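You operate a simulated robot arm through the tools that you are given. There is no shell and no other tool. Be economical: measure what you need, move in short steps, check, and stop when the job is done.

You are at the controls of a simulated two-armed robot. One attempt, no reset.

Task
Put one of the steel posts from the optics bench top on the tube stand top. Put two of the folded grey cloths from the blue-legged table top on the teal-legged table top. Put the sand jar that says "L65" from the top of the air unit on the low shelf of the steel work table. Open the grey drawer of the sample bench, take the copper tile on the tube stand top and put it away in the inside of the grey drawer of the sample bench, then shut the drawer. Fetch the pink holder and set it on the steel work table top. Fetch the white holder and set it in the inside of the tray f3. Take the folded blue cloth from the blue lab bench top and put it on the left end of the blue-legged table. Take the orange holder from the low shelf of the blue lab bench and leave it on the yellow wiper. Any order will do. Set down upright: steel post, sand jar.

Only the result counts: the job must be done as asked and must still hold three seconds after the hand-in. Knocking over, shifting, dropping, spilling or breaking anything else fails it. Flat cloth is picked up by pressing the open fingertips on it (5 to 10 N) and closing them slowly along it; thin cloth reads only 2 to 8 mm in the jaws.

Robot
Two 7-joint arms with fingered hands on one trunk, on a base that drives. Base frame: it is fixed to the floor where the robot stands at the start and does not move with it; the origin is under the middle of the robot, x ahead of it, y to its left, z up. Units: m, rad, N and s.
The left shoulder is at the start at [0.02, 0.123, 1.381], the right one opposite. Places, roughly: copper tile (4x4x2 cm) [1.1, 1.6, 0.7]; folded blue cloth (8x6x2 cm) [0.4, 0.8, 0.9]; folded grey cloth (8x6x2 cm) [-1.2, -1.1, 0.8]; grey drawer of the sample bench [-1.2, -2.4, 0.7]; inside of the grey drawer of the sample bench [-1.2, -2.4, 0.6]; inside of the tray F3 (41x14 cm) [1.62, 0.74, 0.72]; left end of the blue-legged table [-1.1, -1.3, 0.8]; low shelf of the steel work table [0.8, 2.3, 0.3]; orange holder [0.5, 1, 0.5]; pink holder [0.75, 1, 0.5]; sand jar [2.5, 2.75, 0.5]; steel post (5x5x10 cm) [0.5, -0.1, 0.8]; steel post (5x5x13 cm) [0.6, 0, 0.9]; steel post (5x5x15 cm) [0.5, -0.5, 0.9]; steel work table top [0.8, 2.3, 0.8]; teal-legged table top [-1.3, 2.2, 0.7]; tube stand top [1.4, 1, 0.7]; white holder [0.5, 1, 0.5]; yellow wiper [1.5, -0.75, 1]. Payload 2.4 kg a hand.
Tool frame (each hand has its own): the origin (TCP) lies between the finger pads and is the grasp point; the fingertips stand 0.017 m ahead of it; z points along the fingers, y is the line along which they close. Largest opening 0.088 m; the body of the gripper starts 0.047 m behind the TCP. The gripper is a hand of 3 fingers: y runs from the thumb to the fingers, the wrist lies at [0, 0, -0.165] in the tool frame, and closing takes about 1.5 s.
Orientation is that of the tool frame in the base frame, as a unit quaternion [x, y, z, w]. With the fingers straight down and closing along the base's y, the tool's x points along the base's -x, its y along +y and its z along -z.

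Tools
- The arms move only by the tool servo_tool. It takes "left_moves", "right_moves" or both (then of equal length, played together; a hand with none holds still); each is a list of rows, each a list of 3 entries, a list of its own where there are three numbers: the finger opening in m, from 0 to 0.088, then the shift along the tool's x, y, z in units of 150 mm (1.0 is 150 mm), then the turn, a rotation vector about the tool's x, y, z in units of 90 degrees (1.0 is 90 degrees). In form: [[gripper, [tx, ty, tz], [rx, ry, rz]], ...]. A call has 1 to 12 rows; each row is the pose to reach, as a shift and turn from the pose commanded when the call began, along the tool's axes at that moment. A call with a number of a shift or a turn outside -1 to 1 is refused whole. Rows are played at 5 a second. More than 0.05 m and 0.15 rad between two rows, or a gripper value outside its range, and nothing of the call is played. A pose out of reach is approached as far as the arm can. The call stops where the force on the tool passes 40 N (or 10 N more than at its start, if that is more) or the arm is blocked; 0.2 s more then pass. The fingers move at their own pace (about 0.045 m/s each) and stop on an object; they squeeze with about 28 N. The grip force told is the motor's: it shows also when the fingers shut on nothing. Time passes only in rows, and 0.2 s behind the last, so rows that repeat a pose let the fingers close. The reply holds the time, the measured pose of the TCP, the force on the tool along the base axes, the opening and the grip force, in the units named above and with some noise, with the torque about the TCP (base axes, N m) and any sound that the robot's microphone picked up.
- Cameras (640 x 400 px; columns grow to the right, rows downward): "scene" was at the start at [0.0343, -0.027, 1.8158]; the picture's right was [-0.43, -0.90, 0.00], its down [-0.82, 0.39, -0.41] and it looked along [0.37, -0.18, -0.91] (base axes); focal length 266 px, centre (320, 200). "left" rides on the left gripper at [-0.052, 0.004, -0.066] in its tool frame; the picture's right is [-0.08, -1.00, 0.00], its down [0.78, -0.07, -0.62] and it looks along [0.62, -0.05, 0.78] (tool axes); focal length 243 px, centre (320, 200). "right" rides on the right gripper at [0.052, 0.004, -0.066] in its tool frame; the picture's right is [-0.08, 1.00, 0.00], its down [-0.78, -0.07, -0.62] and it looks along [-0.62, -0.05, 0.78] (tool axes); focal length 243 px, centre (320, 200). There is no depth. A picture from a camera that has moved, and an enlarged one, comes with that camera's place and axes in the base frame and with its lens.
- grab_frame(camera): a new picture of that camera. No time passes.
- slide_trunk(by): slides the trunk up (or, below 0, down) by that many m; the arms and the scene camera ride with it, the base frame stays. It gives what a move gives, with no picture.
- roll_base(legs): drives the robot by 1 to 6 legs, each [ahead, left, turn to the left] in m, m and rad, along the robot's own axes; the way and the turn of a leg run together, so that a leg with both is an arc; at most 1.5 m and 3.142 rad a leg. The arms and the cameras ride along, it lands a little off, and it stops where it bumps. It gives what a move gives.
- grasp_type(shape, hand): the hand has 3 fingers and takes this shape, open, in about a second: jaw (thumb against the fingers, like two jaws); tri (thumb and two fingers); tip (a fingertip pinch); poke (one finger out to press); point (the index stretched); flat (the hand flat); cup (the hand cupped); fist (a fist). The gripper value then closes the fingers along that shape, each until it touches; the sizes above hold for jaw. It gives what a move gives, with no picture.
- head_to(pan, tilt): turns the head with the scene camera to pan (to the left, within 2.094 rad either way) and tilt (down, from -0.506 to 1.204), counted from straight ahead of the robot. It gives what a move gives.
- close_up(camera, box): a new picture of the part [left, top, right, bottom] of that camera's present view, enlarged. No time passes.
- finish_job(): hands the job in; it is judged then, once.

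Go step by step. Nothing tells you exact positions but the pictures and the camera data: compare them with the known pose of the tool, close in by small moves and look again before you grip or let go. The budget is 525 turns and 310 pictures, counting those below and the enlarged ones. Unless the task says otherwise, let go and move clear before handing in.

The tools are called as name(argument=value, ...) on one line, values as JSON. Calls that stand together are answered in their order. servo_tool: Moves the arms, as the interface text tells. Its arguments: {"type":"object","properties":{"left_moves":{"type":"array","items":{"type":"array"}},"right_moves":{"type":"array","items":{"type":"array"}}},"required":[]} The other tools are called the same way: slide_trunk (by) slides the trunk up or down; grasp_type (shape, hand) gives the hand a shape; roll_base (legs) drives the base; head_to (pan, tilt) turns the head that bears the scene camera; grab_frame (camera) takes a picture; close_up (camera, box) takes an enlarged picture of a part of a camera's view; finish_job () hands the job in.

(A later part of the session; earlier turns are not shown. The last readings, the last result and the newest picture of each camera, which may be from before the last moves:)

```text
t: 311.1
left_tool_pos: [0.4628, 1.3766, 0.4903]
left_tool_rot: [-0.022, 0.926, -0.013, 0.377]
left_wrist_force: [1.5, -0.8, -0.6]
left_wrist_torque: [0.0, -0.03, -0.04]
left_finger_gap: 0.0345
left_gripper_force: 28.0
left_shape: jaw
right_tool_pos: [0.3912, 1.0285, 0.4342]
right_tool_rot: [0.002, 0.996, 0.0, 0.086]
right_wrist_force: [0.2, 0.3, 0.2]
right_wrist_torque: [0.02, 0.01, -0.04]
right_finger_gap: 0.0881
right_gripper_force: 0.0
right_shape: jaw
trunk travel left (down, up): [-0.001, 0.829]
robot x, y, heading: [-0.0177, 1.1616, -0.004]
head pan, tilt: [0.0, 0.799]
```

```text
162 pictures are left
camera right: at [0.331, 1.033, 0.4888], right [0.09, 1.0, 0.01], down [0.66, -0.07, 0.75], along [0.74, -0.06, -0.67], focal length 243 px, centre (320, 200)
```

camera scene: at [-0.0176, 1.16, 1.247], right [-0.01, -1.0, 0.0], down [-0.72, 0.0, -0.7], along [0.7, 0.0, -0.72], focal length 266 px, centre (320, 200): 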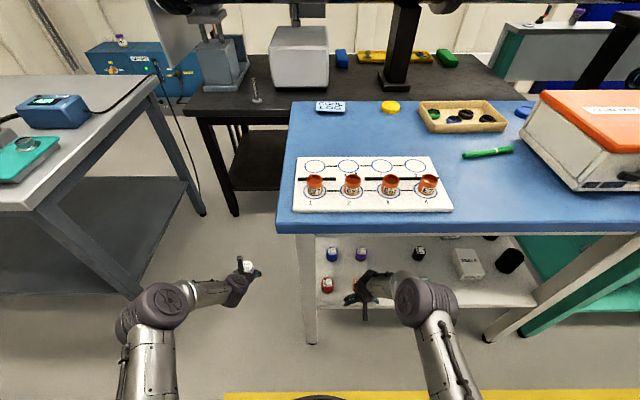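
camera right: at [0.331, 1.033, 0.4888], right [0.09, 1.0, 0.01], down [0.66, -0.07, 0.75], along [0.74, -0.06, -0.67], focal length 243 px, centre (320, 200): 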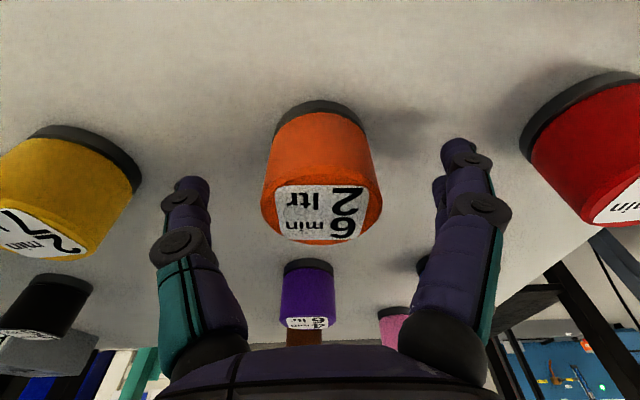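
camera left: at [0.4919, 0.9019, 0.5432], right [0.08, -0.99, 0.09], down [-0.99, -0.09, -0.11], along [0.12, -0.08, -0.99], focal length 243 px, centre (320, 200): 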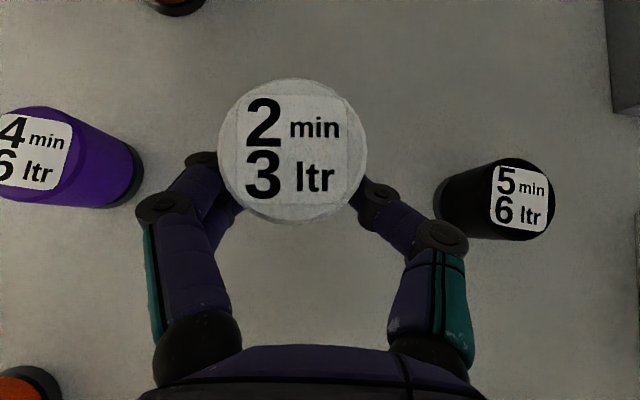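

servo_tool(right_moves=[[0.07, [0, 0.01, 0.04], [0, 0, 0]], [0.05, [0, 0.01, 0.04], [0, 0, 0]], [0.035, [0, 0.01, 0.04], [0, 0, 0]], [0.02, [0, 0.01, 0.04], [0, 0, 0]], [0.01, [0, 0.01, 0.04], [0, 0, 0]], [0.01, [0, 0.01, 0.04], [0, 0, 0]], [0.01, [0, 0.01, 0.04], [0, 0, 0]], [0.01, [0, 0.01, -0.1], [0, 0, 0]], [0.01, [0, 0.01, -0.25], [0, 0, 0]]])

grab_frame(camera="right")

```text
t: 313.1
left_tool_pos: [0.4612, 1.3771, 0.4898]
left_tool_rot: [-0.022, 0.925, -0.012, 0.378]
left_wrist_force: [-0.6, 0.4, -0.7]
left_wrist_torque: [0.0, 0.0, -0.01]
left_finger_gap: 0.0343
left_gripper_force: 28.0
left_shape: jaw
right_tool_pos: [0.383, 1.0313, 0.4693]
right_tool_rot: [0.003, 0.996, 0.0, 0.086]
right_wrist_force: [0.7, -0.6, -0.9]
right_wrist_torque: [0.0, -0.04, -0.02]
right_finger_gap: 0.0301
right_gripper_force: 28.2
right_shape: jaw
trunk travel left (down, up): [-0.001, 0.829]
robot x, y, heading: [-0.016, 1.1658, -0.011]
head pan, tilt: [0.0, 0.799]
```

```text
161 pictures are left
camera right: at [0.3237, 1.0343, 0.5263], right [0.09, 1.0, 0.01], down [0.66, -0.07, 0.75], along [0.74, -0.06, -0.67], focal length 243 px, centre (320, 200)
```

right: 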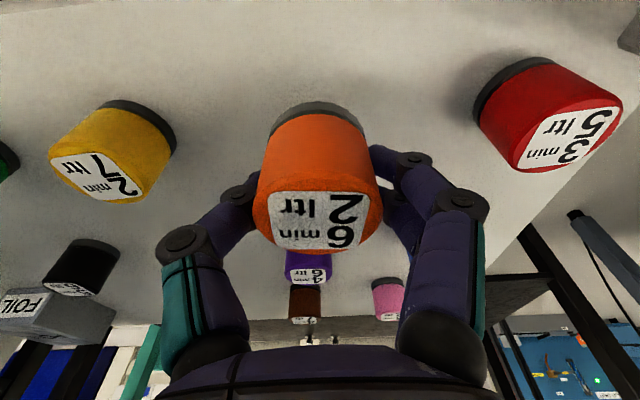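

The grip on orange is past its centre line; I set it back down and regrip nearer the middle.

servo_tool(right_moves=[[0.01, [0, 0, 0.14], [0, 0, 0]], [0.01, [0, 0, 0.25], [0, 0, 0]], [0.04, [0, 0, 0.26], [0, 0, 0]], [0.07, [0, 0, 0.26], [0, 0, 0]], [0.088, [0, 0, 0.26], [0, 0, 0]], [0.088, [0, 0, 0.26], [0, 0, 0]], [0.088, [0, 0, 0.26], [0, 0, 0]]])

grab_frame(camera="right")

```text
t: 314.7
left_tool_pos: [0.4604, 1.3764, 0.4923]
left_tool_rot: [-0.023, 0.926, -0.013, 0.377]
left_wrist_force: [0.3, 0.5, -0.4]
left_wrist_torque: [0.0, 0.03, 0.01]
left_finger_gap: 0.0345
left_gripper_force: 28.0
left_shape: jaw
right_tool_pos: [0.3925, 1.0305, 0.4321]
right_tool_rot: [0.003, 0.996, -0.001, 0.085]
right_wrist_force: [0.4, 1.1, 0.6]
right_wrist_torque: [0.01, -0.02, -0.01]
right_finger_gap: 0.0879
right_gripper_force: 0.1
right_shape: jaw
trunk travel left (down, up): [-0.001, 0.829]
robot x, y, heading: [-0.0201, 1.161, -0.009]
head pan, tilt: [0.0, 0.799]
```

```text
160 pictures are left
camera right: at [0.3311, 1.0341, 0.4875], right [0.09, 1.0, 0.01], down [0.66, -0.07, 0.75], along [0.74, -0.06, -0.67], focal length 243 px, centre (320, 200)
```

right: 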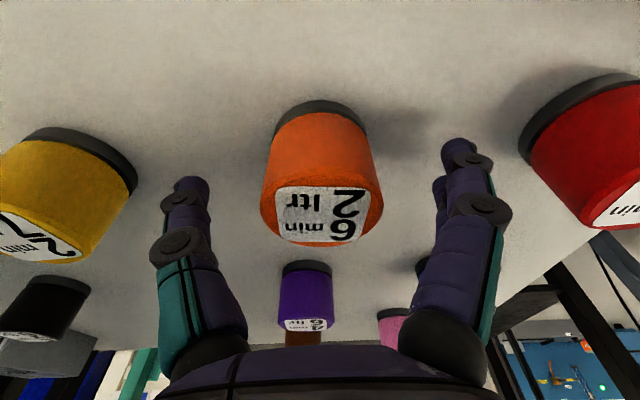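

servo_tool(right_moves=[[0.088, [0.06, 0, 0.0], [0, 0, 0]], [0.06, [0.06, 0, 0.02], [0, 0, 0]], [0.045, [0.06, 0, 0.02], [0, 0, 0]], [0.03, [0.06, 0, 0.02], [0, 0, 0]], [0.02, [0.06, 0, 0.02], [0, 0, 0]], [0.01, [0.06, 0, 0.02], [0, 0, 0]], [0.01, [0.06, 0, 0.02], [0, 0, 0]], [0.01, [0.06, 0, -0.1], [0, 0, 0]], [0.01, [0.06, 0, -0.25], [0, 0, 0]]])

grab_frame(camera="right")

```text
t: 316.7
left_tool_pos: [0.462, 1.378, 0.4901]
left_tool_rot: [-0.022, 0.925, -0.012, 0.378]
left_wrist_force: [-0.6, 0.2, -0.1]
left_wrist_torque: [-0.01, 0.03, 0.0]
left_finger_gap: 0.0347
left_gripper_force: 27.9
left_shape: jaw
right_tool_pos: [0.3781, 1.0311, 0.4664]
right_tool_rot: [0.002, 0.996, 0.0, 0.085]
right_wrist_force: [-0.3, -0.4, -0.7]
right_wrist_torque: [0.01, 0.02, -0.02]
right_finger_gap: 0.029
right_gripper_force: 27.8
right_shape: jaw
trunk travel left (down, up): [-0.001, 0.829]
robot x, y, heading: [-0.0205, 1.1643, -0.005]
head pan, tilt: [0.0, 0.799]
```

```text
159 pictures are left
camera right: at [0.3172, 1.0346, 0.5232], right [0.09, 1.0, 0.01], down [0.66, -0.07, 0.75], along [0.74, -0.06, -0.67], focal length 243 px, centre (320, 200)
```

right: 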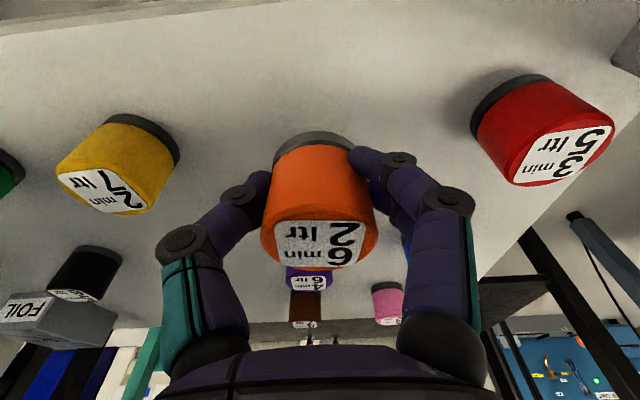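

Held better now. I back out of the shelf.

roll_base(legs=[[-0.35, 0, 0]])

slide_trunk(by=0.55)

grab_frame(camera="scene")

head_to(pan=0.8, tilt=0.4)

grab_frame(camera="scene")

```text
t: 319.0
left_tool_pos: [0.1062, 1.3803, 0.4902]
left_tool_rot: [-0.023, 0.926, -0.012, 0.378]
left_wrist_force: [0.3, -0.4, -0.8]
left_wrist_torque: [-0.04, 0.02, 0.04]
left_finger_gap: 0.0345
left_gripper_force: 27.6
left_shape: jaw
right_tool_pos: [0.0241, 1.0334, 0.4681]
right_tool_rot: [0.001, 0.996, 0.0, 0.085]
right_wrist_force: [-0.1, 0.0, -0.4]
right_wrist_torque: [0.02, 0.0, 0.01]
right_finger_gap: 0.0293
right_gripper_force: 27.9
right_shape: jaw
trunk travel left (down, up): [-0.001, 0.829]
robot x, y, heading: [-0.3749, 1.1648, -0.002]
head pan, tilt: [0.0, 0.799]
```

```text
refused: 0.55 is not a number from -0.4 to 0.4
```

```text
158 pictures are left
camera scene: at [-0.3124, 1.1616, 1.247], right [0.0, -1.0, 0.0], down [-0.72, 0.0, -0.7], along [0.7, 0.0, -0.72], focal length 266 px, centre (320, 200)
```

scene: 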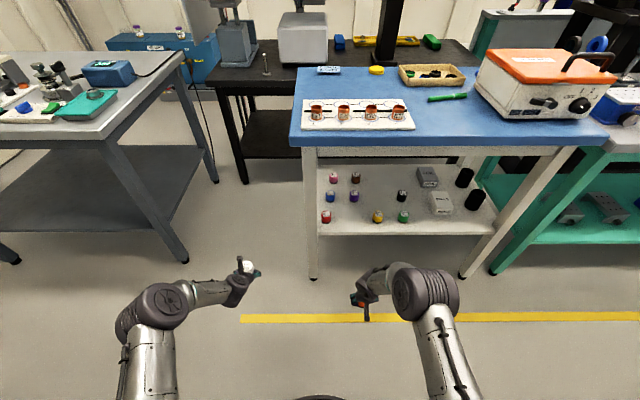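

```text
t: 320.2
left_tool_pos: [0.1066, 1.3809, 0.4908]
left_tool_rot: [-0.024, 0.926, -0.012, 0.377]
left_wrist_force: [-0.1, 0.3, -0.3]
left_wrist_torque: [-0.02, 0.03, 0.03]
left_finger_gap: 0.0343
left_gripper_force: 28.0
left_shape: jaw
right_tool_pos: [0.0246, 1.0341, 0.4682]
right_tool_rot: [0.001, 0.996, 0.0, 0.086]
right_wrist_force: [0.7, -0.1, -0.4]
right_wrist_torque: [0.02, -0.01, -0.03]
right_finger_gap: 0.029
right_gripper_force: 28.0
right_shape: jaw
trunk travel left (down, up): [-0.001, 0.829]
robot x, y, heading: [-0.3721, 1.1619, -0.009]
head pan, tilt: [0.799, 0.4]
```

```text
157 pictures are left
camera scene: at [-0.3283, 1.228, 1.282], right [0.71, -0.7, 0.0], down [-0.27, -0.28, -0.92], along [0.65, 0.66, -0.39], focal length 266 px, centre (320, 200)
```

scene: 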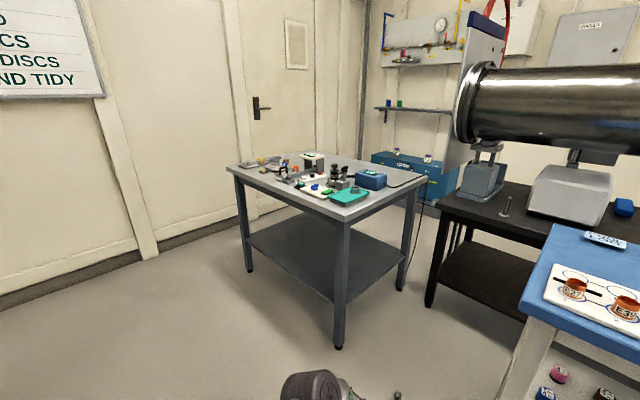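

Both holders are in hand. I raise the trunk, tuck the arms and start round the far side of the steel table.

slide_trunk(by=0.4)

servo_tool(left_moves=[[0.01, [0.14, 0, -0.14], [0, 0, 0]], [0.01, [0.28, 0, -0.28], [0, 0, 0]], [0.01, [0.42, 0, -0.42], [0, 0, 0]], [0.01, [0.56, 0, -0.56], [0, 0, 0]]], right_moves=[[0.01, [0.2, 0, -0.04], [0, 0, 0]], [0.01, [0.4, 0, -0.08], [0, 0, 0]], [0.01, [0.6, 0, -0.1], [0, 0, 0]], [0.01, [0.79, 0, -0.14], [0, 0, 0]]])

slide_trunk(by=0.15)

roll_base(legs=[[0, 0, 1.57], [1.1, 0, 0], [1.0, 0, 0]])

head_to(pan=-1.2, tilt=0.5)

grab_frame(camera="scene")

```text
t: 324.0
left_tool_pos: [0.105, 1.3805, 0.8915]
left_tool_rot: [-0.023, 0.926, -0.012, 0.378]
left_wrist_force: [-0.6, 0.0, -0.5]
left_wrist_torque: [-0.01, 0.01, 0.0]
left_finger_gap: 0.0344
left_gripper_force: 28.2
left_shape: jaw
right_tool_pos: [0.025, 1.0344, 0.8671]
right_tool_rot: [0.001, 0.996, 0.0, 0.085]
right_wrist_force: [1.3, 0.6, -1.5]
right_wrist_torque: [-0.02, 0.02, 0.01]
right_finger_gap: 0.0292
right_gripper_force: 28.4
right_shape: jaw
trunk travel left (down, up): [-0.401, 0.429]
robot x, y, heading: [-0.3759, 1.1651, -0.002]
head pan, tilt: [0.799, 0.4]
```

```text
t: 325.0
left_tool_pos: [-0.0113, 1.3757, 0.893]
left_tool_rot: [-0.024, 0.926, -0.011, 0.378]
left_wrist_force: [0.7, 0.4, -0.1]
left_wrist_torque: [0.0, 0.02, 0.0]
left_finger_gap: 0.0345
left_gripper_force: 28.2
left_shape: jaw
right_tool_pos: [-0.0969, 1.0334, 0.8678]
right_tool_rot: [0.001, 0.996, 0.0, 0.086]
right_wrist_force: [0.0, 0.4, -1.2]
right_wrist_torque: [-0.01, -0.01, -0.01]
right_finger_gap: 0.0287
right_gripper_force: 28.2
right_shape: jaw
trunk travel left (down, up): [-0.401, 0.429]
robot x, y, heading: [-0.3684, 1.1601, -0.01]
head pan, tilt: [0.799, 0.4]
```

```text
t: 326.7
left_tool_pos: [-0.0113, 1.375, 1.0423]
left_tool_rot: [-0.023, 0.925, -0.012, 0.378]
left_wrist_force: [0.4, -0.1, -0.5]
left_wrist_torque: [0.02, 0.01, 0.0]
left_finger_gap: 0.0345
left_gripper_force: 28.0
left_shape: jaw
right_tool_pos: [-0.096, 1.034, 1.0176]
right_tool_rot: [0.001, 0.996, 0.0, 0.085]
right_wrist_force: [0.1, -0.2, -1.5]
right_wrist_torque: [-0.03, 0.0, 0.0]
right_finger_gap: 0.0289
right_gripper_force: 28.1
right_shape: jaw
trunk travel left (down, up): [-0.551, 0.279]
robot x, y, heading: [-0.3723, 1.1616, -0.003]
head pan, tilt: [0.799, 0.4]
```

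```text
t: 340.1
left_tool_pos: [-0.5972, 3.4923, 1.0377]
left_tool_rot: [0.669, -0.646, -0.247, -0.273]
left_wrist_force: [0.2, -8.8, 1.4]
left_wrist_torque: [-0.09, 0.0, 0.04]
left_finger_gap: 0.0347
left_gripper_force: 28.4
left_shape: jaw
right_tool_pos: [-0.2582, 3.4086, 1.017]
right_tool_rot: [-0.699, 0.71, 0.06, 0.061]
right_wrist_force: [0.1, -0.3, -0.6]
right_wrist_torque: [-0.02, 0.02, 0.03]
right_finger_gap: 0.0282
right_gripper_force: 28.2
right_shape: jaw
trunk travel left (down, up): [-0.551, 0.279]
robot x, y, heading: [-0.3924, 3.1353, 1.548]
head pan, tilt: [0.799, 0.4]
stopped in leg 3: the force on the tool passed its limit at 52 N (the readings are from after the stop); the commanded pose is now the measured one
```

```text
t: 342.1
left_tool_pos: [-0.597, 3.493, 1.0381]
left_tool_rot: [0.67, -0.645, -0.247, -0.272]
left_wrist_force: [0.0, -11.8, 1.4]
left_wrist_torque: [-0.14, -0.01, 0.1]
left_finger_gap: 0.0346
left_gripper_force: 27.6
left_shape: jaw
right_tool_pos: [-0.2582, 3.4103, 1.0185]
right_tool_rot: [-0.699, 0.71, 0.06, 0.061]
right_wrist_force: [-0.6, 0.1, -1.3]
right_wrist_torque: [-0.01, 0.02, -0.02]
right_finger_gap: 0.0288
right_gripper_force: 28.1
right_shape: jaw
trunk travel left (down, up): [-0.551, 0.279]
robot x, y, heading: [-0.3919, 3.135, 1.558]
head pan, tilt: [-1.201, 0.499]
```

```text
156 pictures are left
camera scene: at [-0.3067, 3.1441, 1.823], right [0.35, -0.94, 0.0], down [-0.45, -0.16, -0.88], along [0.82, 0.3, -0.48], focal length 266 px, centre (320, 200)
```

scene: 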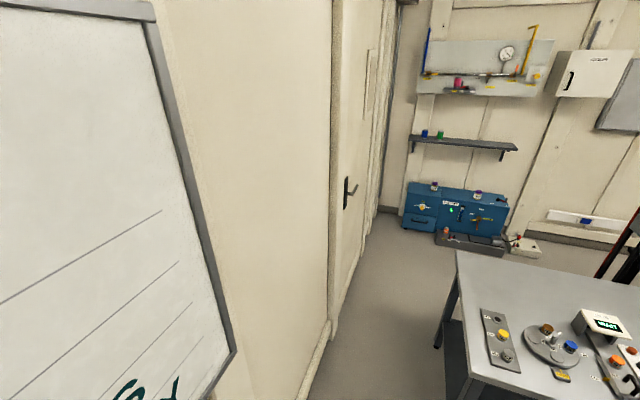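

The left hand touched the whiteboard (holder still firmly held). I back off, raise the trunk, turn to face the table and crab sideways through the gap with the arms over the table.

roll_base(legs=[[-0.35, 0, 0]])

grab_frame(camera="left")

slide_trunk(by=0.25)

roll_base(legs=[[0, 0, -3.13]])

```text
t: 344.4
left_tool_pos: [-0.6049, 3.127, 1.039]
left_tool_rot: [0.673, -0.642, -0.249, -0.271]
left_wrist_force: [0.9, -0.9, -0.7]
left_wrist_torque: [-0.05, -0.03, 0.03]
left_finger_gap: 0.0346
left_gripper_force: 27.9
left_shape: jaw
right_tool_pos: [-0.2661, 3.0466, 1.0172]
right_tool_rot: [-0.704, 0.705, 0.061, 0.061]
right_wrist_force: [0.2, 0.8, -1.2]
right_wrist_torque: [-0.01, -0.02, 0.02]
right_finger_gap: 0.0283
right_gripper_force: 28.1
right_shape: jaw
trunk travel left (down, up): [-0.551, 0.279]
robot x, y, heading: [-0.3918, 2.7701, 1.567]
head pan, tilt: [-1.201, 0.499]
```

```text
155 pictures are left
camera left: at [-0.6123, 3.1194, 1.1221], right [0.99, 0.09, 0.1], down [0.1, -0.99, -0.08], along [0.1, 0.09, -0.99], focal length 243 px, centre (320, 200)
```

left: 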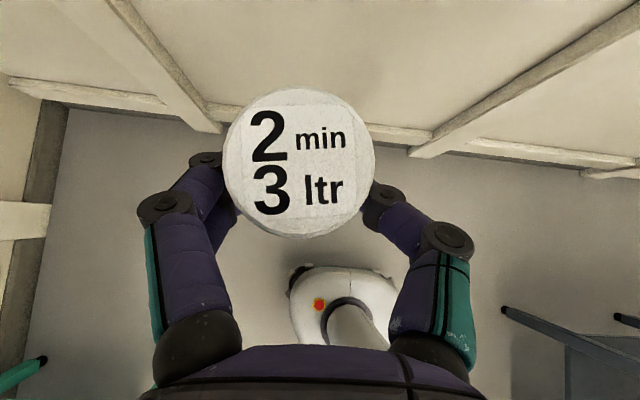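

```text
t: 347.0
left_tool_pos: [-0.6052, 3.1282, 1.2889]
left_tool_rot: [0.673, -0.642, -0.248, -0.271]
left_wrist_force: [0.9, 0.3, -0.3]
left_wrist_torque: [-0.01, -0.02, -0.05]
left_finger_gap: 0.0346
left_gripper_force: 27.8
left_shape: jaw
right_tool_pos: [-0.2661, 3.0469, 1.2673]
right_tool_rot: [-0.703, 0.706, 0.06, 0.061]
right_wrist_force: [-0.3, -0.2, -0.9]
right_wrist_torque: [0.0, 0.0, -0.01]
right_finger_gap: 0.0283
right_gripper_force: 28.2
right_shape: jaw
trunk travel left (down, up): [-0.801, 0.029]
robot x, y, heading: [-0.3965, 2.7725, 1.564]
head pan, tilt: [-1.201, 0.499]
```

```text
t: 354.9
left_tool_pos: [-0.2137, 2.4004, 1.2875]
left_tool_rot: [0.665, 0.65, -0.28, 0.24]
left_wrist_force: [-0.5, -0.1, 0.0]
left_wrist_torque: [0.01, -0.03, -0.04]
left_finger_gap: 0.034
left_gripper_force: 27.6
left_shape: jaw
right_tool_pos: [-0.5445, 2.5058, 1.269]
right_tool_rot: [0.732, 0.677, -0.062, 0.058]
right_wrist_force: [-1.0, 1.1, -0.6]
right_wrist_torque: [0.01, -0.01, 0.05]
right_finger_gap: 0.0279
right_gripper_force: 28.0
right_shape: jaw
trunk travel left (down, up): [-0.801, 0.029]
robot x, y, heading: [-0.3932, 2.7721, -1.653]
head pan, tilt: [-1.201, 0.499]
```

grab_frame(camera="right")

roll_base(legs=[[0, 0, 0.082], [-0.38, 0, 0]])

```text
154 pictures are left
camera right: at [-0.5346, 2.5656, 1.3234], right [0.99, -0.16, 0.01], down [-0.12, -0.66, 0.75], along [-0.11, -0.74, -0.67], focal length 243 px, centre (320, 200)
```

right: 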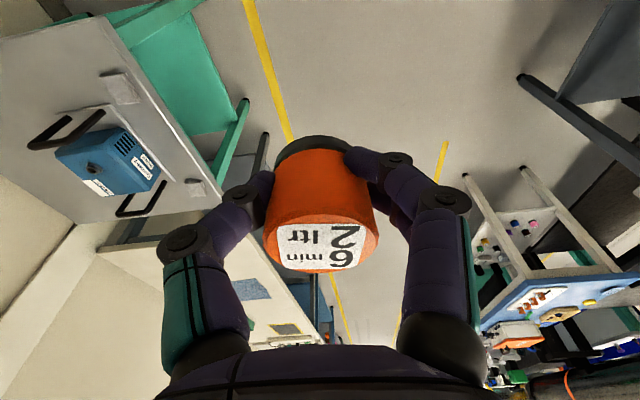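

```text
t: 357.8
left_tool_pos: [-0.1861, 2.8, 1.2879]
left_tool_rot: [0.639, 0.675, -0.27, 0.249]
left_wrist_force: [-0.4, 0.4, -1.3]
left_wrist_torque: [0.01, -0.02, -0.01]
left_finger_gap: 0.0341
left_gripper_force: 28.4
left_shape: jaw
right_tool_pos: [-0.5243, 2.8782, 1.2673]
right_tool_rot: [0.704, 0.705, -0.06, 0.06]
right_wrist_force: [-0.7, 0.4, 0.3]
right_wrist_torque: [0.0, -0.01, -0.02]
right_finger_gap: 0.0277
right_gripper_force: 28.4
right_shape: jaw
trunk travel left (down, up): [-0.801, 0.029]
robot x, y, heading: [-0.3994, 3.1543, -1.565]
head pan, tilt: [-1.201, 0.499]
```

roll_base(legs=[[0, 0.7, 0]])

head_to(pan=1.0, tilt=0.7)

grab_frame(camera="scene")

```text
t: 361.6
left_tool_pos: [0.5155, 2.8021, 1.2882]
left_tool_rot: [0.637, 0.677, -0.269, 0.251]
left_wrist_force: [-0.2, 0.0, -1.1]
left_wrist_torque: [0.04, 0.03, -0.02]
left_finger_gap: 0.0343
left_gripper_force: 28.4
left_shape: jaw
right_tool_pos: [0.174, 2.8803, 1.2676]
right_tool_rot: [0.702, 0.707, -0.06, 0.061]
right_wrist_force: [0.3, 0.5, -1.9]
right_wrist_torque: [0.02, 0.01, 0.01]
right_finger_gap: 0.0279
right_gripper_force: 28.5
right_shape: jaw
trunk travel left (down, up): [-0.801, 0.029]
robot x, y, heading: [0.2981, 3.1572, -1.565]
head pan, tilt: [-1.201, 0.499]
```

```text
t: 363.7
left_tool_pos: [0.5138, 2.8029, 1.2892]
left_tool_rot: [0.638, 0.677, -0.269, 0.25]
left_wrist_force: [-0.6, 0.1, -0.9]
left_wrist_torque: [0.01, 0.03, 0.0]
left_finger_gap: 0.034
left_gripper_force: 28.4
left_shape: jaw
right_tool_pos: [0.1747, 2.8795, 1.2672]
right_tool_rot: [0.702, 0.707, -0.06, 0.061]
right_wrist_force: [0.0, -0.7, -1.4]
right_wrist_torque: [0.03, -0.01, 0.0]
right_finger_gap: 0.028
right_gripper_force: 28.7
right_shape: jaw
trunk travel left (down, up): [-0.801, 0.029]
robot x, y, heading: [0.3005, 3.1562, -1.565]
head pan, tilt: [1.0, 0.7]
```

```text
153 pictures are left
camera scene: at [0.3728, 3.13, 2.0552], right [-0.54, -0.84, 0.0], down [-0.54, 0.35, -0.76], along [0.65, -0.41, -0.64], focal length 266 px, centre (320, 200)
```

scene: 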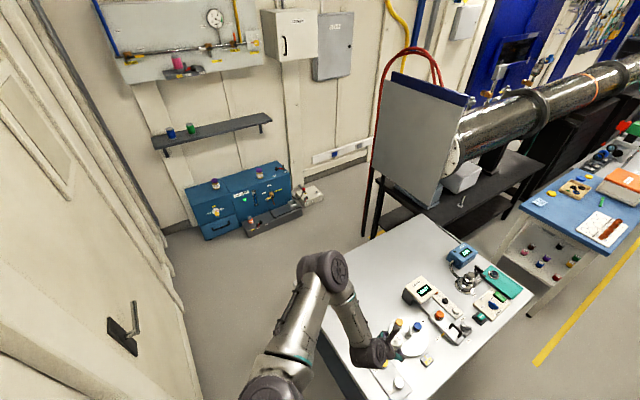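

The way ahead is open: air unit with two jars at x≈2.6, free floor between. I crab on to x≈1.95.

roll_base(legs=[[0, 1.1, 0]])

roll_base(legs=[[0, 0.6, 0]])

head_to(pan=0.0, tilt=0.6)

grab_frame(camera="scene")

head_to(pan=0.9, tilt=0.7)

grab_frame(camera="scene")

```text
t: 369.5
left_tool_pos: [1.6712, 2.8392, 1.2884]
left_tool_rot: [0.625, 0.689, -0.264, 0.256]
left_wrist_force: [0.4, 0.8, -1.3]
left_wrist_torque: [-0.02, 0.01, -0.02]
left_finger_gap: 0.0342
left_gripper_force: 27.3
left_shape: jaw
right_tool_pos: [1.3299, 2.9025, 1.2684]
right_tool_rot: [0.688, 0.721, -0.058, 0.062]
right_wrist_force: [0.0, 0.4, -0.9]
right_wrist_torque: [-0.04, -0.01, -0.01]
right_finger_gap: 0.0278
right_gripper_force: 28.1
right_shape: jaw
trunk travel left (down, up): [-0.801, 0.029]
robot x, y, heading: [1.4436, 3.1836, -1.528]
head pan, tilt: [1.0, 0.7]
```

```text
t: 372.9
left_tool_pos: [2.2622, 2.8613, 1.2896]
left_tool_rot: [0.628, 0.686, -0.266, 0.254]
left_wrist_force: [-0.2, 0.7, -1.0]
left_wrist_torque: [0.03, -0.01, 0.0]
left_finger_gap: 0.0339
left_gripper_force: 28.1
left_shape: jaw
right_tool_pos: [1.9207, 2.926, 1.2672]
right_tool_rot: [0.691, 0.717, -0.06, 0.061]
right_wrist_force: [0.3, 0.4, -1.1]
right_wrist_torque: [0.0, 0.02, -0.01]
right_finger_gap: 0.0278
right_gripper_force: 27.9
right_shape: jaw
trunk travel left (down, up): [-0.801, 0.029]
robot x, y, heading: [2.0411, 3.2102, -1.534]
head pan, tilt: [1.0, 0.7]
```

```text
t: 374.2
left_tool_pos: [2.263, 2.8613, 1.2891]
left_tool_rot: [0.628, 0.686, -0.266, 0.254]
left_wrist_force: [0.4, -0.5, -1.0]
left_wrist_torque: [-0.01, 0.02, -0.01]
left_finger_gap: 0.0342
left_gripper_force: 27.8
left_shape: jaw
right_tool_pos: [1.9229, 2.9266, 1.2671]
right_tool_rot: [0.692, 0.717, -0.059, 0.061]
right_wrist_force: [-0.3, -0.1, -0.9]
right_wrist_torque: [0.01, -0.01, 0.05]
right_finger_gap: 0.0279
right_gripper_force: 27.2
right_shape: jaw
trunk travel left (down, up): [-0.801, 0.029]
robot x, y, heading: [2.0388, 3.2093, -1.539]
head pan, tilt: [0.0, 0.6]
```

```text
152 pictures are left
camera scene: at [2.0417, 3.1383, 2.0638], right [-1.0, -0.04, 0.0], down [-0.02, 0.56, -0.82], along [0.03, -0.82, -0.57], focal length 266 px, centre (320, 200)
```

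scene: 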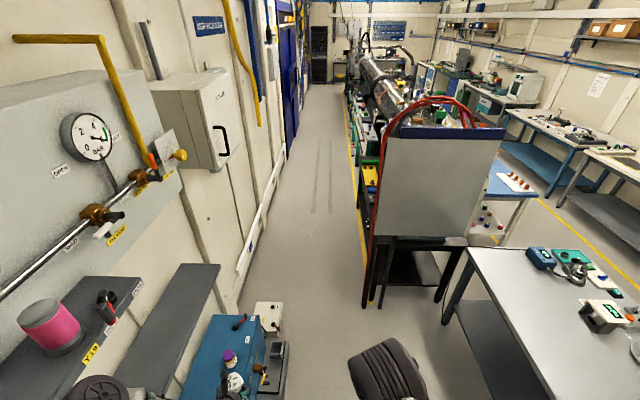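

```text
t: 375.4
left_tool_pos: [2.2632, 2.8615, 1.2894]
left_tool_rot: [0.628, 0.687, -0.265, 0.254]
left_wrist_force: [0.1, -0.1, -1.4]
left_wrist_torque: [0.04, 0.02, -0.03]
left_finger_gap: 0.0343
left_gripper_force: 28.1
left_shape: jaw
right_tool_pos: [1.9213, 2.9277, 1.267]
right_tool_rot: [0.692, 0.717, -0.059, 0.061]
right_wrist_force: [-0.7, -0.1, -1.7]
right_wrist_torque: [0.0, -0.03, 0.0]
right_finger_gap: 0.0279
right_gripper_force: 27.9
right_shape: jaw
trunk travel left (down, up): [-0.801, 0.029]
robot x, y, heading: [2.0344, 3.2092, -1.538]
head pan, tilt: [0.901, 0.7]
```

```text
151 pictures are left
camera scene: at [2.1066, 3.1762, 2.0552], right [-0.59, -0.8, 0.0], down [-0.52, 0.38, -0.76], along [0.62, -0.45, -0.64], focal length 266 px, centre (320, 200)
```

scene: 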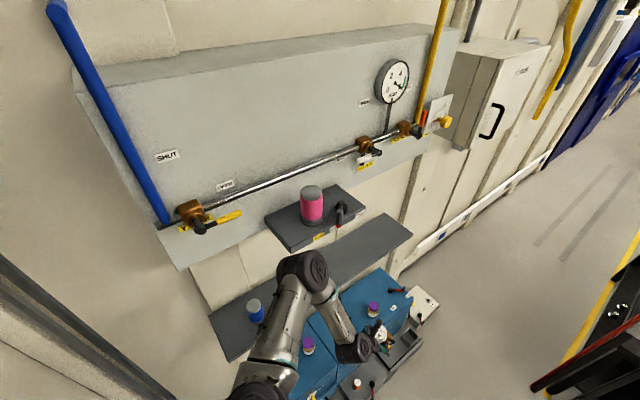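

A clear aisle runs behind the tube stand (x≈1.8–2.7). I drive down it toward y≈0.8.

roll_base(legs=[[0, -0.08, -0.033], [1.3, 0, 0]])

roll_base(legs=[[1.1, 0.15, 0]])

head_to(pan=-1.0, tilt=0.6)

grab_frame(camera="scene")

```text
t: 382.6
left_tool_pos: [2.1932, 1.5517, 1.2878]
left_tool_rot: [0.634, 0.681, -0.268, 0.252]
left_wrist_force: [0.4, 0.2, -1.1]
left_wrist_torque: [0.01, 0.01, -0.02]
left_finger_gap: 0.0339
left_gripper_force: 27.7
left_shape: jaw
right_tool_pos: [1.8525, 1.6231, 1.2663]
right_tool_rot: [0.697, 0.712, -0.06, 0.06]
right_wrist_force: [0.5, -0.3, -0.9]
right_wrist_torque: [-0.01, 0.01, -0.02]
right_finger_gap: 0.0277
right_gripper_force: 27.4
right_shape: jaw
trunk travel left (down, up): [-0.801, 0.029]
robot x, y, heading: [1.9715, 1.9037, -1.554]
head pan, tilt: [0.901, 0.7]
```

```text
t: 388.2
left_tool_pos: [2.3265, 0.4565, 1.2884]
left_tool_rot: [0.647, 0.669, -0.271, 0.247]
left_wrist_force: [0.1, 0.9, -0.9]
left_wrist_torque: [0.03, 0.02, -0.01]
left_finger_gap: 0.0339
left_gripper_force: 27.9
left_shape: jaw
right_tool_pos: [1.9899, 0.5413, 1.2678]
right_tool_rot: [0.712, 0.697, -0.062, 0.06]
right_wrist_force: [0.1, -0.4, -0.2]
right_wrist_torque: [0.03, -0.03, -0.01]
right_finger_gap: 0.0277
right_gripper_force: 28.1
right_shape: jaw
trunk travel left (down, up): [-0.801, 0.029]
robot x, y, heading: [2.1217, 0.8138, -1.593]
head pan, tilt: [0.901, 0.7]
```

```text
t: 390.1
left_tool_pos: [2.3274, 0.456, 1.2882]
left_tool_rot: [0.647, 0.668, -0.273, 0.247]
left_wrist_force: [0.4, -0.1, -0.9]
left_wrist_torque: [0.0, 0.01, -0.02]
left_finger_gap: 0.0339
left_gripper_force: 28.1
left_shape: jaw
right_tool_pos: [1.9902, 0.5413, 1.2674]
right_tool_rot: [0.712, 0.697, -0.062, 0.06]
right_wrist_force: [0.4, -0.4, -0.5]
right_wrist_torque: [0.01, 0.02, -0.03]
right_finger_gap: 0.0275
right_gripper_force: 28.9
right_shape: jaw
trunk travel left (down, up): [-0.801, 0.029]
robot x, y, heading: [2.1232, 0.8127, -1.595]
head pan, tilt: [-1.0, 0.6]
```

```text
150 pictures are left
camera scene: at [2.049, 0.7879, 2.0639], right [-0.52, 0.85, 0.0], down [0.48, 0.29, -0.82], along [-0.7, -0.43, -0.57], focal length 266 px, centre (320, 200)
```

scene: 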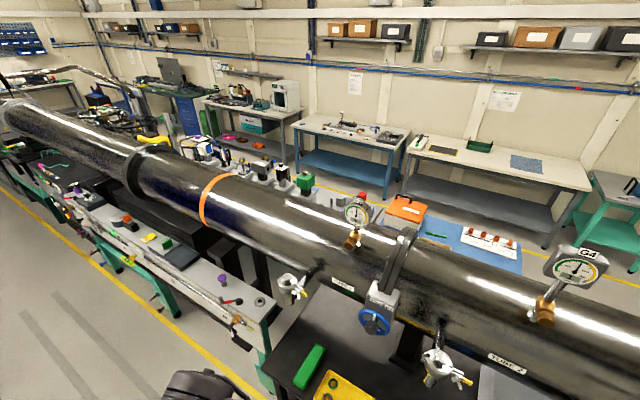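

Now I see the yellow item at about (1.59, -0.67, 1.0) on the grey bench behind the tube: the wiper. First the tray F3: I turn to face the tube stand.

roll_base(legs=[[0, 0, -1.547]])

head_to(pan=0.0, tilt=0.9)

grab_frame(camera="scene")

```text
t: 394.2
left_tool_pos: [1.7716, 0.6021, 1.2887]
left_tool_rot: [0.929, 0.031, -0.368, -0.011]
left_wrist_force: [-1.0, 1.2, -0.8]
left_wrist_torque: [-0.01, -0.04, -0.02]
left_finger_gap: 0.0339
left_gripper_force: 28.0
left_shape: jaw
right_tool_pos: [1.8464, 0.9396, 1.2666]
right_tool_rot: [0.996, 0.007, -0.085, 0.0]
right_wrist_force: [-0.3, 0.5, -0.7]
right_wrist_torque: [0.01, -0.02, -0.01]
right_finger_gap: 0.0273
right_gripper_force: 27.7
right_shape: jaw
trunk travel left (down, up): [-0.801, 0.029]
robot x, y, heading: [2.1234, 0.8164, -3.134]
head pan, tilt: [-1.0, 0.6]
```

```text
t: 395.5
left_tool_pos: [1.7716, 0.6008, 1.2899]
left_tool_rot: [0.93, 0.032, -0.367, -0.011]
left_wrist_force: [-0.3, 0.6, -0.7]
left_wrist_torque: [0.02, -0.01, 0.0]
left_finger_gap: 0.0337
left_gripper_force: 28.3
left_shape: jaw
right_tool_pos: [1.8447, 0.9406, 1.269]
right_tool_rot: [0.996, 0.006, -0.086, 0.0]
right_wrist_force: [0.3, -0.8, -1.2]
right_wrist_torque: [0.01, -0.04, -0.04]
right_finger_gap: 0.0273
right_gripper_force: 27.6
right_shape: jaw
trunk travel left (down, up): [-0.801, 0.029]
robot x, y, heading: [2.1226, 0.8151, -3.134]
head pan, tilt: [0.0, 0.901]
```

```text
149 pictures are left
camera scene: at [2.0675, 0.8141, 2.0391], right [-0.01, 1.0, 0.0], down [0.78, 0.01, -0.62], along [-0.62, -0.01, -0.78], focal length 266 px, centre (320, 200)
```

scene: 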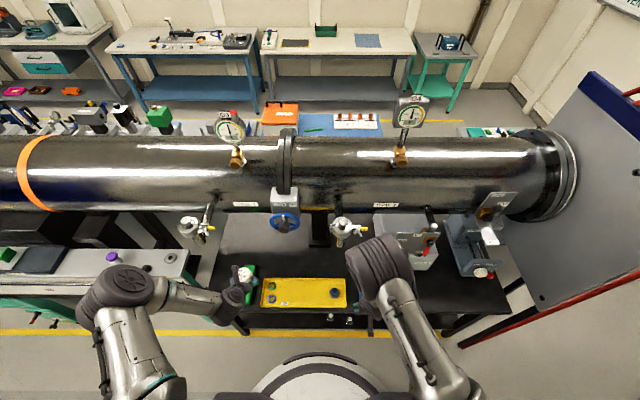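

close_up(camera="scene", box=[240, 255, 380, 345])

grab_frame(camera="right")

```text
4.44 times, centred on (310, 300) of scene
camera zoom: at [2.0675, 0.8141, 2.0391], right [-0.01, 1.0, 0.0], down [0.78, 0.01, -0.62], along [-0.62, -0.01, -0.78], focal length 1183 px, centre (364, -244)
```

zoom: 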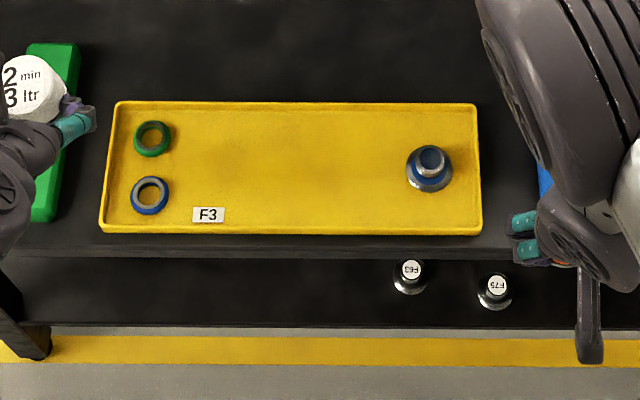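

```text
147 pictures are left
camera right: at [1.9092, 0.9364, 1.3233], right [-0.07, -1.0, 0.02], down [-0.66, 0.06, 0.75], along [-0.74, 0.04, -0.67], focal length 243 px, centre (320, 200)
```

right: 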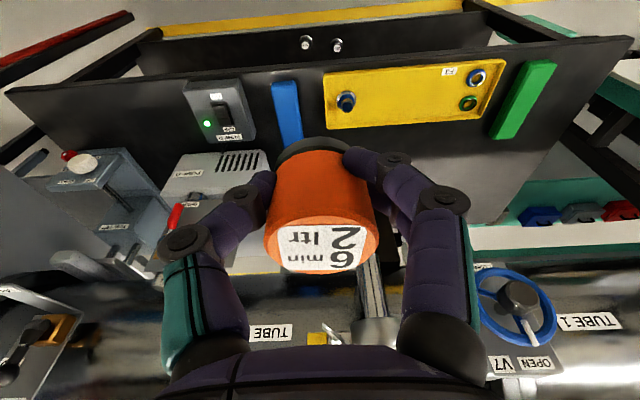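

The tray's middle is free at about (1.61, 0.735). I come 7 cm closer, lower the trunk and bring the left hand over it.

roll_base(legs=[[0.07, 0, 0]])

slide_trunk(by=-0.35)

grab_frame(camera="left")

grab_frame(camera="scene")

```text
t: 396.5
left_tool_pos: [1.7047, 0.5993, 1.2896]
left_tool_rot: [0.929, 0.03, -0.368, -0.013]
left_wrist_force: [-0.2, 0.1, -0.9]
left_wrist_torque: [0.02, 0.0, -0.02]
left_finger_gap: 0.0336
left_gripper_force: 28.2
left_shape: jaw
right_tool_pos: [1.7773, 0.9397, 1.2674]
right_tool_rot: [0.996, 0.007, -0.087, 0.001]
right_wrist_force: [-0.2, -0.3, -0.6]
right_wrist_torque: [0.0, -0.03, 0.01]
right_finger_gap: 0.0275
right_gripper_force: 28.2
right_shape: jaw
trunk travel left (down, up): [-0.801, 0.029]
robot x, y, heading: [2.0518, 0.8125, -3.131]
head pan, tilt: [0.0, 0.901]
```

```text
t: 399.9
left_tool_pos: [1.7002, 0.5998, 0.9387]
left_tool_rot: [0.929, 0.03, -0.368, -0.012]
left_wrist_force: [-0.3, -0.2, -2.6]
left_wrist_torque: [0.01, -0.02, 0.04]
left_finger_gap: 0.0342
left_gripper_force: 28.2
left_shape: jaw
right_tool_pos: [1.7748, 0.9409, 0.9173]
right_tool_rot: [0.996, 0.006, -0.085, 0.001]
right_wrist_force: [0.1, -0.3, -0.1]
right_wrist_torque: [0.01, -0.03, -0.02]
right_finger_gap: 0.0272
right_gripper_force: 28.0
right_shape: jaw
trunk travel left (down, up): [-0.451, 0.379]
robot x, y, heading: [2.0557, 0.8135, -3.133]
head pan, tilt: [0.0, 0.901]
```

```text
146 pictures are left
camera left: at [1.7089, 0.5923, 1.0219], right [-0.11, 0.99, 0.1], down [0.99, 0.12, -0.08], along [-0.09, 0.09, -0.99], focal length 243 px, centre (320, 200)
```

left: 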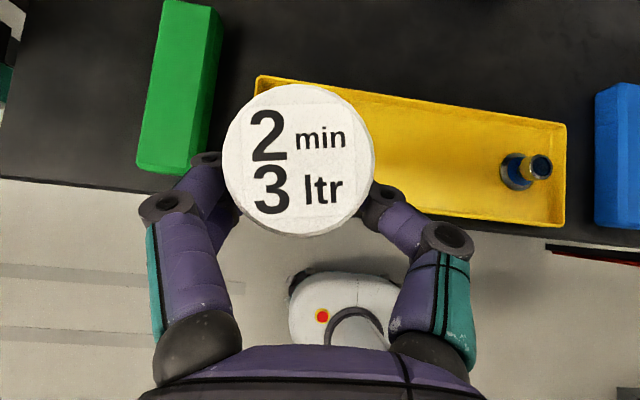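

```text
145 pictures are left
camera scene: at [1.9969, 0.8134, 1.6891], right [-0.01, 1.0, 0.0], down [0.78, 0.01, -0.62], along [-0.62, -0.01, -0.78], focal length 266 px, centre (320, 200)
```

scene: 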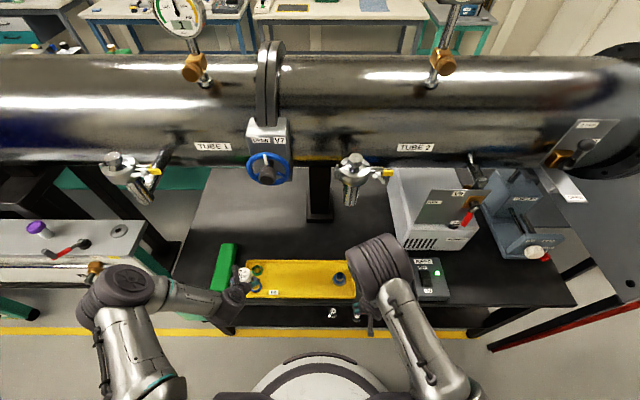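

servo_tool(left_moves=[[0.01, [0.016, -0.18, 0.18], [0, 0, 0]], [0.01, [0.03, -0.36, 0.36], [0, 0, 0]], [0.01, [0.047, -0.54, 0.54], [0, 0, 0]], [0.01, [0.063, -0.72, 0.72], [0, 0, 0]], [0.01, [0.079, -0.896, 0.896], [0, 0, 0]]])

grab_frame(camera="left")

close_up(camera="scene", box=[200, 220, 400, 345])

```text
t: 401.1
left_tool_pos: [1.6128, 0.7392, 0.8384]
left_tool_rot: [0.93, 0.03, -0.366, -0.012]
left_wrist_force: [0.1, 0.3, -0.8]
left_wrist_torque: [-0.02, -0.03, 0.02]
left_finger_gap: 0.0335
left_gripper_force: 27.7
left_shape: jaw
right_tool_pos: [1.7739, 0.9392, 0.9179]
right_tool_rot: [0.996, 0.006, -0.086, 0.002]
right_wrist_force: [0.3, -0.7, -0.7]
right_wrist_torque: [0.0, -0.02, 0.01]
right_finger_gap: 0.0275
right_gripper_force: 28.6
right_shape: jaw
trunk travel left (down, up): [-0.451, 0.379]
robot x, y, heading: [2.0509, 0.8181, -3.126]
head pan, tilt: [0.0, 0.901]
```

```text
144 pictures are left
camera left: at [1.6207, 0.7309, 0.9209], right [-0.11, 0.99, 0.1], down [0.99, 0.12, -0.07], along [-0.09, 0.09, -0.99], focal length 243 px, centre (320, 200)
```

left: 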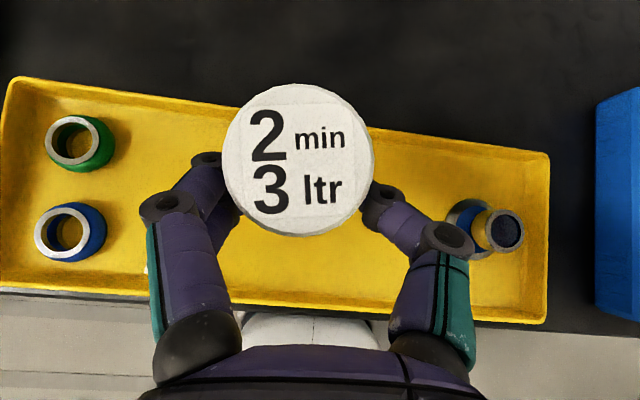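

```text
3.20 times, centred on (300, 282) of scene
camera zoom: at [1.9968, 0.8141, 1.689], right [-0.01, 1.0, 0.0], down [0.78, 0.01, -0.62], along [-0.62, -0.01, -0.78], focal length 852 px, centre (384, -64)
```

zoom: 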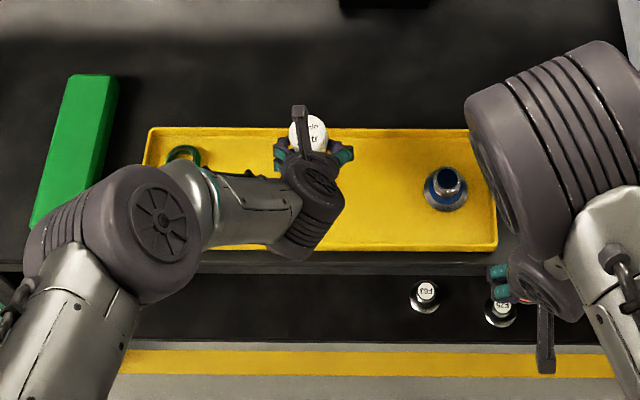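

servo_tool(left_moves=[[0.01, [0.14, 0.01, 0.15], [0, 0, 0]], [0.01, [0.28, 0.02, 0.29], [0, 0, 0]], [0.01, [0.36, 0.02, 0.38], [0, 0, 0]], [0.01, [0.4, 0.02, 0.42], [0, 0, 0]], [0.01, [0.43, 0.02, 0.455], [0, 0, 0]], [0.01, [0.46, 0.02, 0.49], [0, 0, 0]]])

grab_frame(camera="left")

```text
t: 402.5
left_tool_pos: [1.6327, 0.7289, 0.7702]
left_tool_rot: [0.93, 0.03, -0.367, -0.012]
left_wrist_force: [1.2, 0.3, -1.5]
left_wrist_torque: [0.02, 0.05, 0.01]
left_finger_gap: 0.0338
left_gripper_force: 28.4
left_shape: jaw
left hand out of reach, approached as far as the arm can: row 2, 3, 4, 5, 6
right_tool_pos: [1.7744, 0.9406, 0.9172]
right_tool_rot: [0.996, 0.006, -0.084, 0.002]
right_wrist_force: [-0.2, 0.7, -1.1]
right_wrist_torque: [-0.04, -0.03, -0.02]
right_finger_gap: 0.0276
right_gripper_force: 27.9
right_shape: jaw
trunk travel left (down, up): [-0.451, 0.379]
robot x, y, heading: [2.0539, 0.8161, -3.129]
head pan, tilt: [0.0, 0.901]
```

```text
142 pictures are left
camera left: at [1.6401, 0.7208, 0.8534], right [-0.11, 0.99, 0.1], down [0.99, 0.12, -0.08], along [-0.09, 0.09, -0.99], focal length 243 px, centre (320, 200)
```

left: 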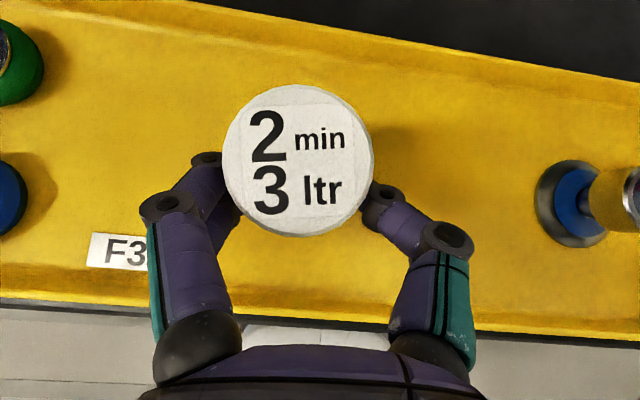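

roll_base(legs=[[0.015, 0, 0]])

slide_trunk(by=-0.018)

slide_trunk(by=-0.006)

```text
t: 403.3
left_tool_pos: [1.6164, 0.7279, 0.7691]
left_tool_rot: [0.929, 0.03, -0.368, -0.013]
left_wrist_force: [-0.5, -0.4, -0.5]
left_wrist_torque: [0.0, -0.02, 0.0]
left_finger_gap: 0.0337
left_gripper_force: 28.7
left_shape: jaw
right_tool_pos: [1.7596, 0.9399, 0.9185]
right_tool_rot: [0.996, 0.007, -0.086, 0.002]
right_wrist_force: [0.0, 0.1, -0.1]
right_wrist_torque: [-0.02, -0.04, -0.03]
right_finger_gap: 0.0272
right_gripper_force: 28.1
right_shape: jaw
trunk travel left (down, up): [-0.451, 0.379]
robot x, y, heading: [2.0408, 0.8162, -3.129]
head pan, tilt: [0.0, 0.901]
```

```text
t: 403.9
left_tool_pos: [1.6172, 0.728, 0.753]
left_tool_rot: [0.929, 0.03, -0.368, -0.012]
left_wrist_force: [-0.2, -0.6, -1.3]
left_wrist_torque: [0.0, -0.03, -0.01]
left_finger_gap: 0.0338
left_gripper_force: 27.7
left_shape: jaw
right_tool_pos: [1.7612, 0.9392, 0.9002]
right_tool_rot: [0.996, 0.007, -0.086, 0.001]
right_wrist_force: [-0.6, 1.2, -0.9]
right_wrist_torque: [0.0, -0.03, -0.01]
right_finger_gap: 0.0273
right_gripper_force: 28.3
right_shape: jaw
trunk travel left (down, up): [-0.433, 0.397]
robot x, y, heading: [2.0357, 0.8124, -3.124]
head pan, tilt: [0.0, 0.901]
```

```text
t: 404.5
left_tool_pos: [1.6177, 0.7282, 0.7476]
left_tool_rot: [0.929, 0.031, -0.369, -0.012]
left_wrist_force: [0.8, -0.8, 5.1]
left_wrist_torque: [-0.15, -0.02, 0.05]
left_finger_gap: 0.0333
left_gripper_force: 28.0
left_shape: jaw
right_tool_pos: [1.7601, 0.9412, 0.894]
right_tool_rot: [0.996, 0.006, -0.086, 0.002]
right_wrist_force: [-0.2, -0.1, -0.4]
right_wrist_torque: [-0.01, -0.03, 0.0]
right_finger_gap: 0.0274
right_gripper_force: 28.2
right_shape: jaw
trunk travel left (down, up): [-0.427, 0.403]
robot x, y, heading: [2.0333, 0.8155, -3.13]
head pan, tilt: [0.0, 0.901]
```

Contact with the tray floor (5 N). I open and retreat along the fingers.

servo_tool(left_moves=[[0.04, [0, 0, 0], [0, 0, 0]], [0.06, [0, 0, 0], [0, 0, 0]], [0.08, [0, 0, 0], [0, 0, 0]], [0.08, [0, 0, 0], [0, 0, 0]], [0.08, [-0.05, 0, -0.15], [0, 0, 0]], [0.08, [-0.1, 0, -0.4], [0, 0, 0]], [0.08, [-0.1, 0, -0.65], [0, 0, 0]]])

grab_frame(camera="left")

```text
t: 406.1
left_tool_pos: [1.6121, 0.7487, 0.7595]
left_tool_rot: [0.93, 0.03, -0.367, -0.012]
left_wrist_force: [0.3, -0.4, -0.6]
left_wrist_torque: [0.02, 0.05, 0.01]
left_finger_gap: 0.0797
left_gripper_force: 0.2
left_shape: jaw
left hand out of reach, approached as far as the arm can: row 5, 6, 7
right_tool_pos: [1.7596, 0.9409, 0.8941]
right_tool_rot: [0.996, 0.007, -0.085, 0.002]
right_wrist_force: [0.4, 0.7, -1.5]
right_wrist_torque: [-0.02, -0.02, -0.01]
right_finger_gap: 0.0274
right_gripper_force: 27.5
right_shape: jaw
trunk travel left (down, up): [-0.427, 0.403]
robot x, y, heading: [2.0394, 0.8189, -3.127]
head pan, tilt: [0.0, 0.901]
```

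```text
141 pictures are left
camera left: at [1.6205, 0.7418, 0.8424], right [-0.11, 0.99, 0.1], down [0.99, 0.12, -0.08], along [-0.09, 0.09, -0.99], focal length 243 px, centre (320, 200)
```

left: 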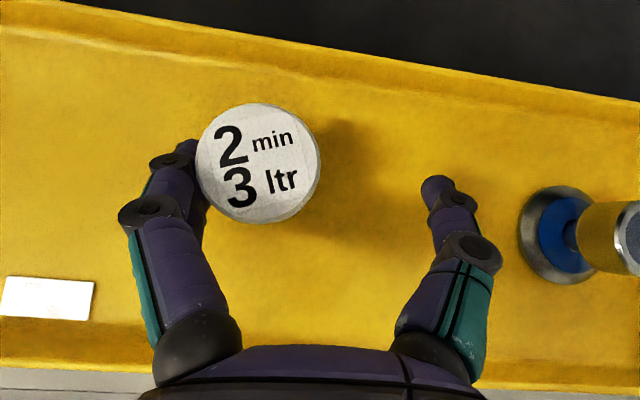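

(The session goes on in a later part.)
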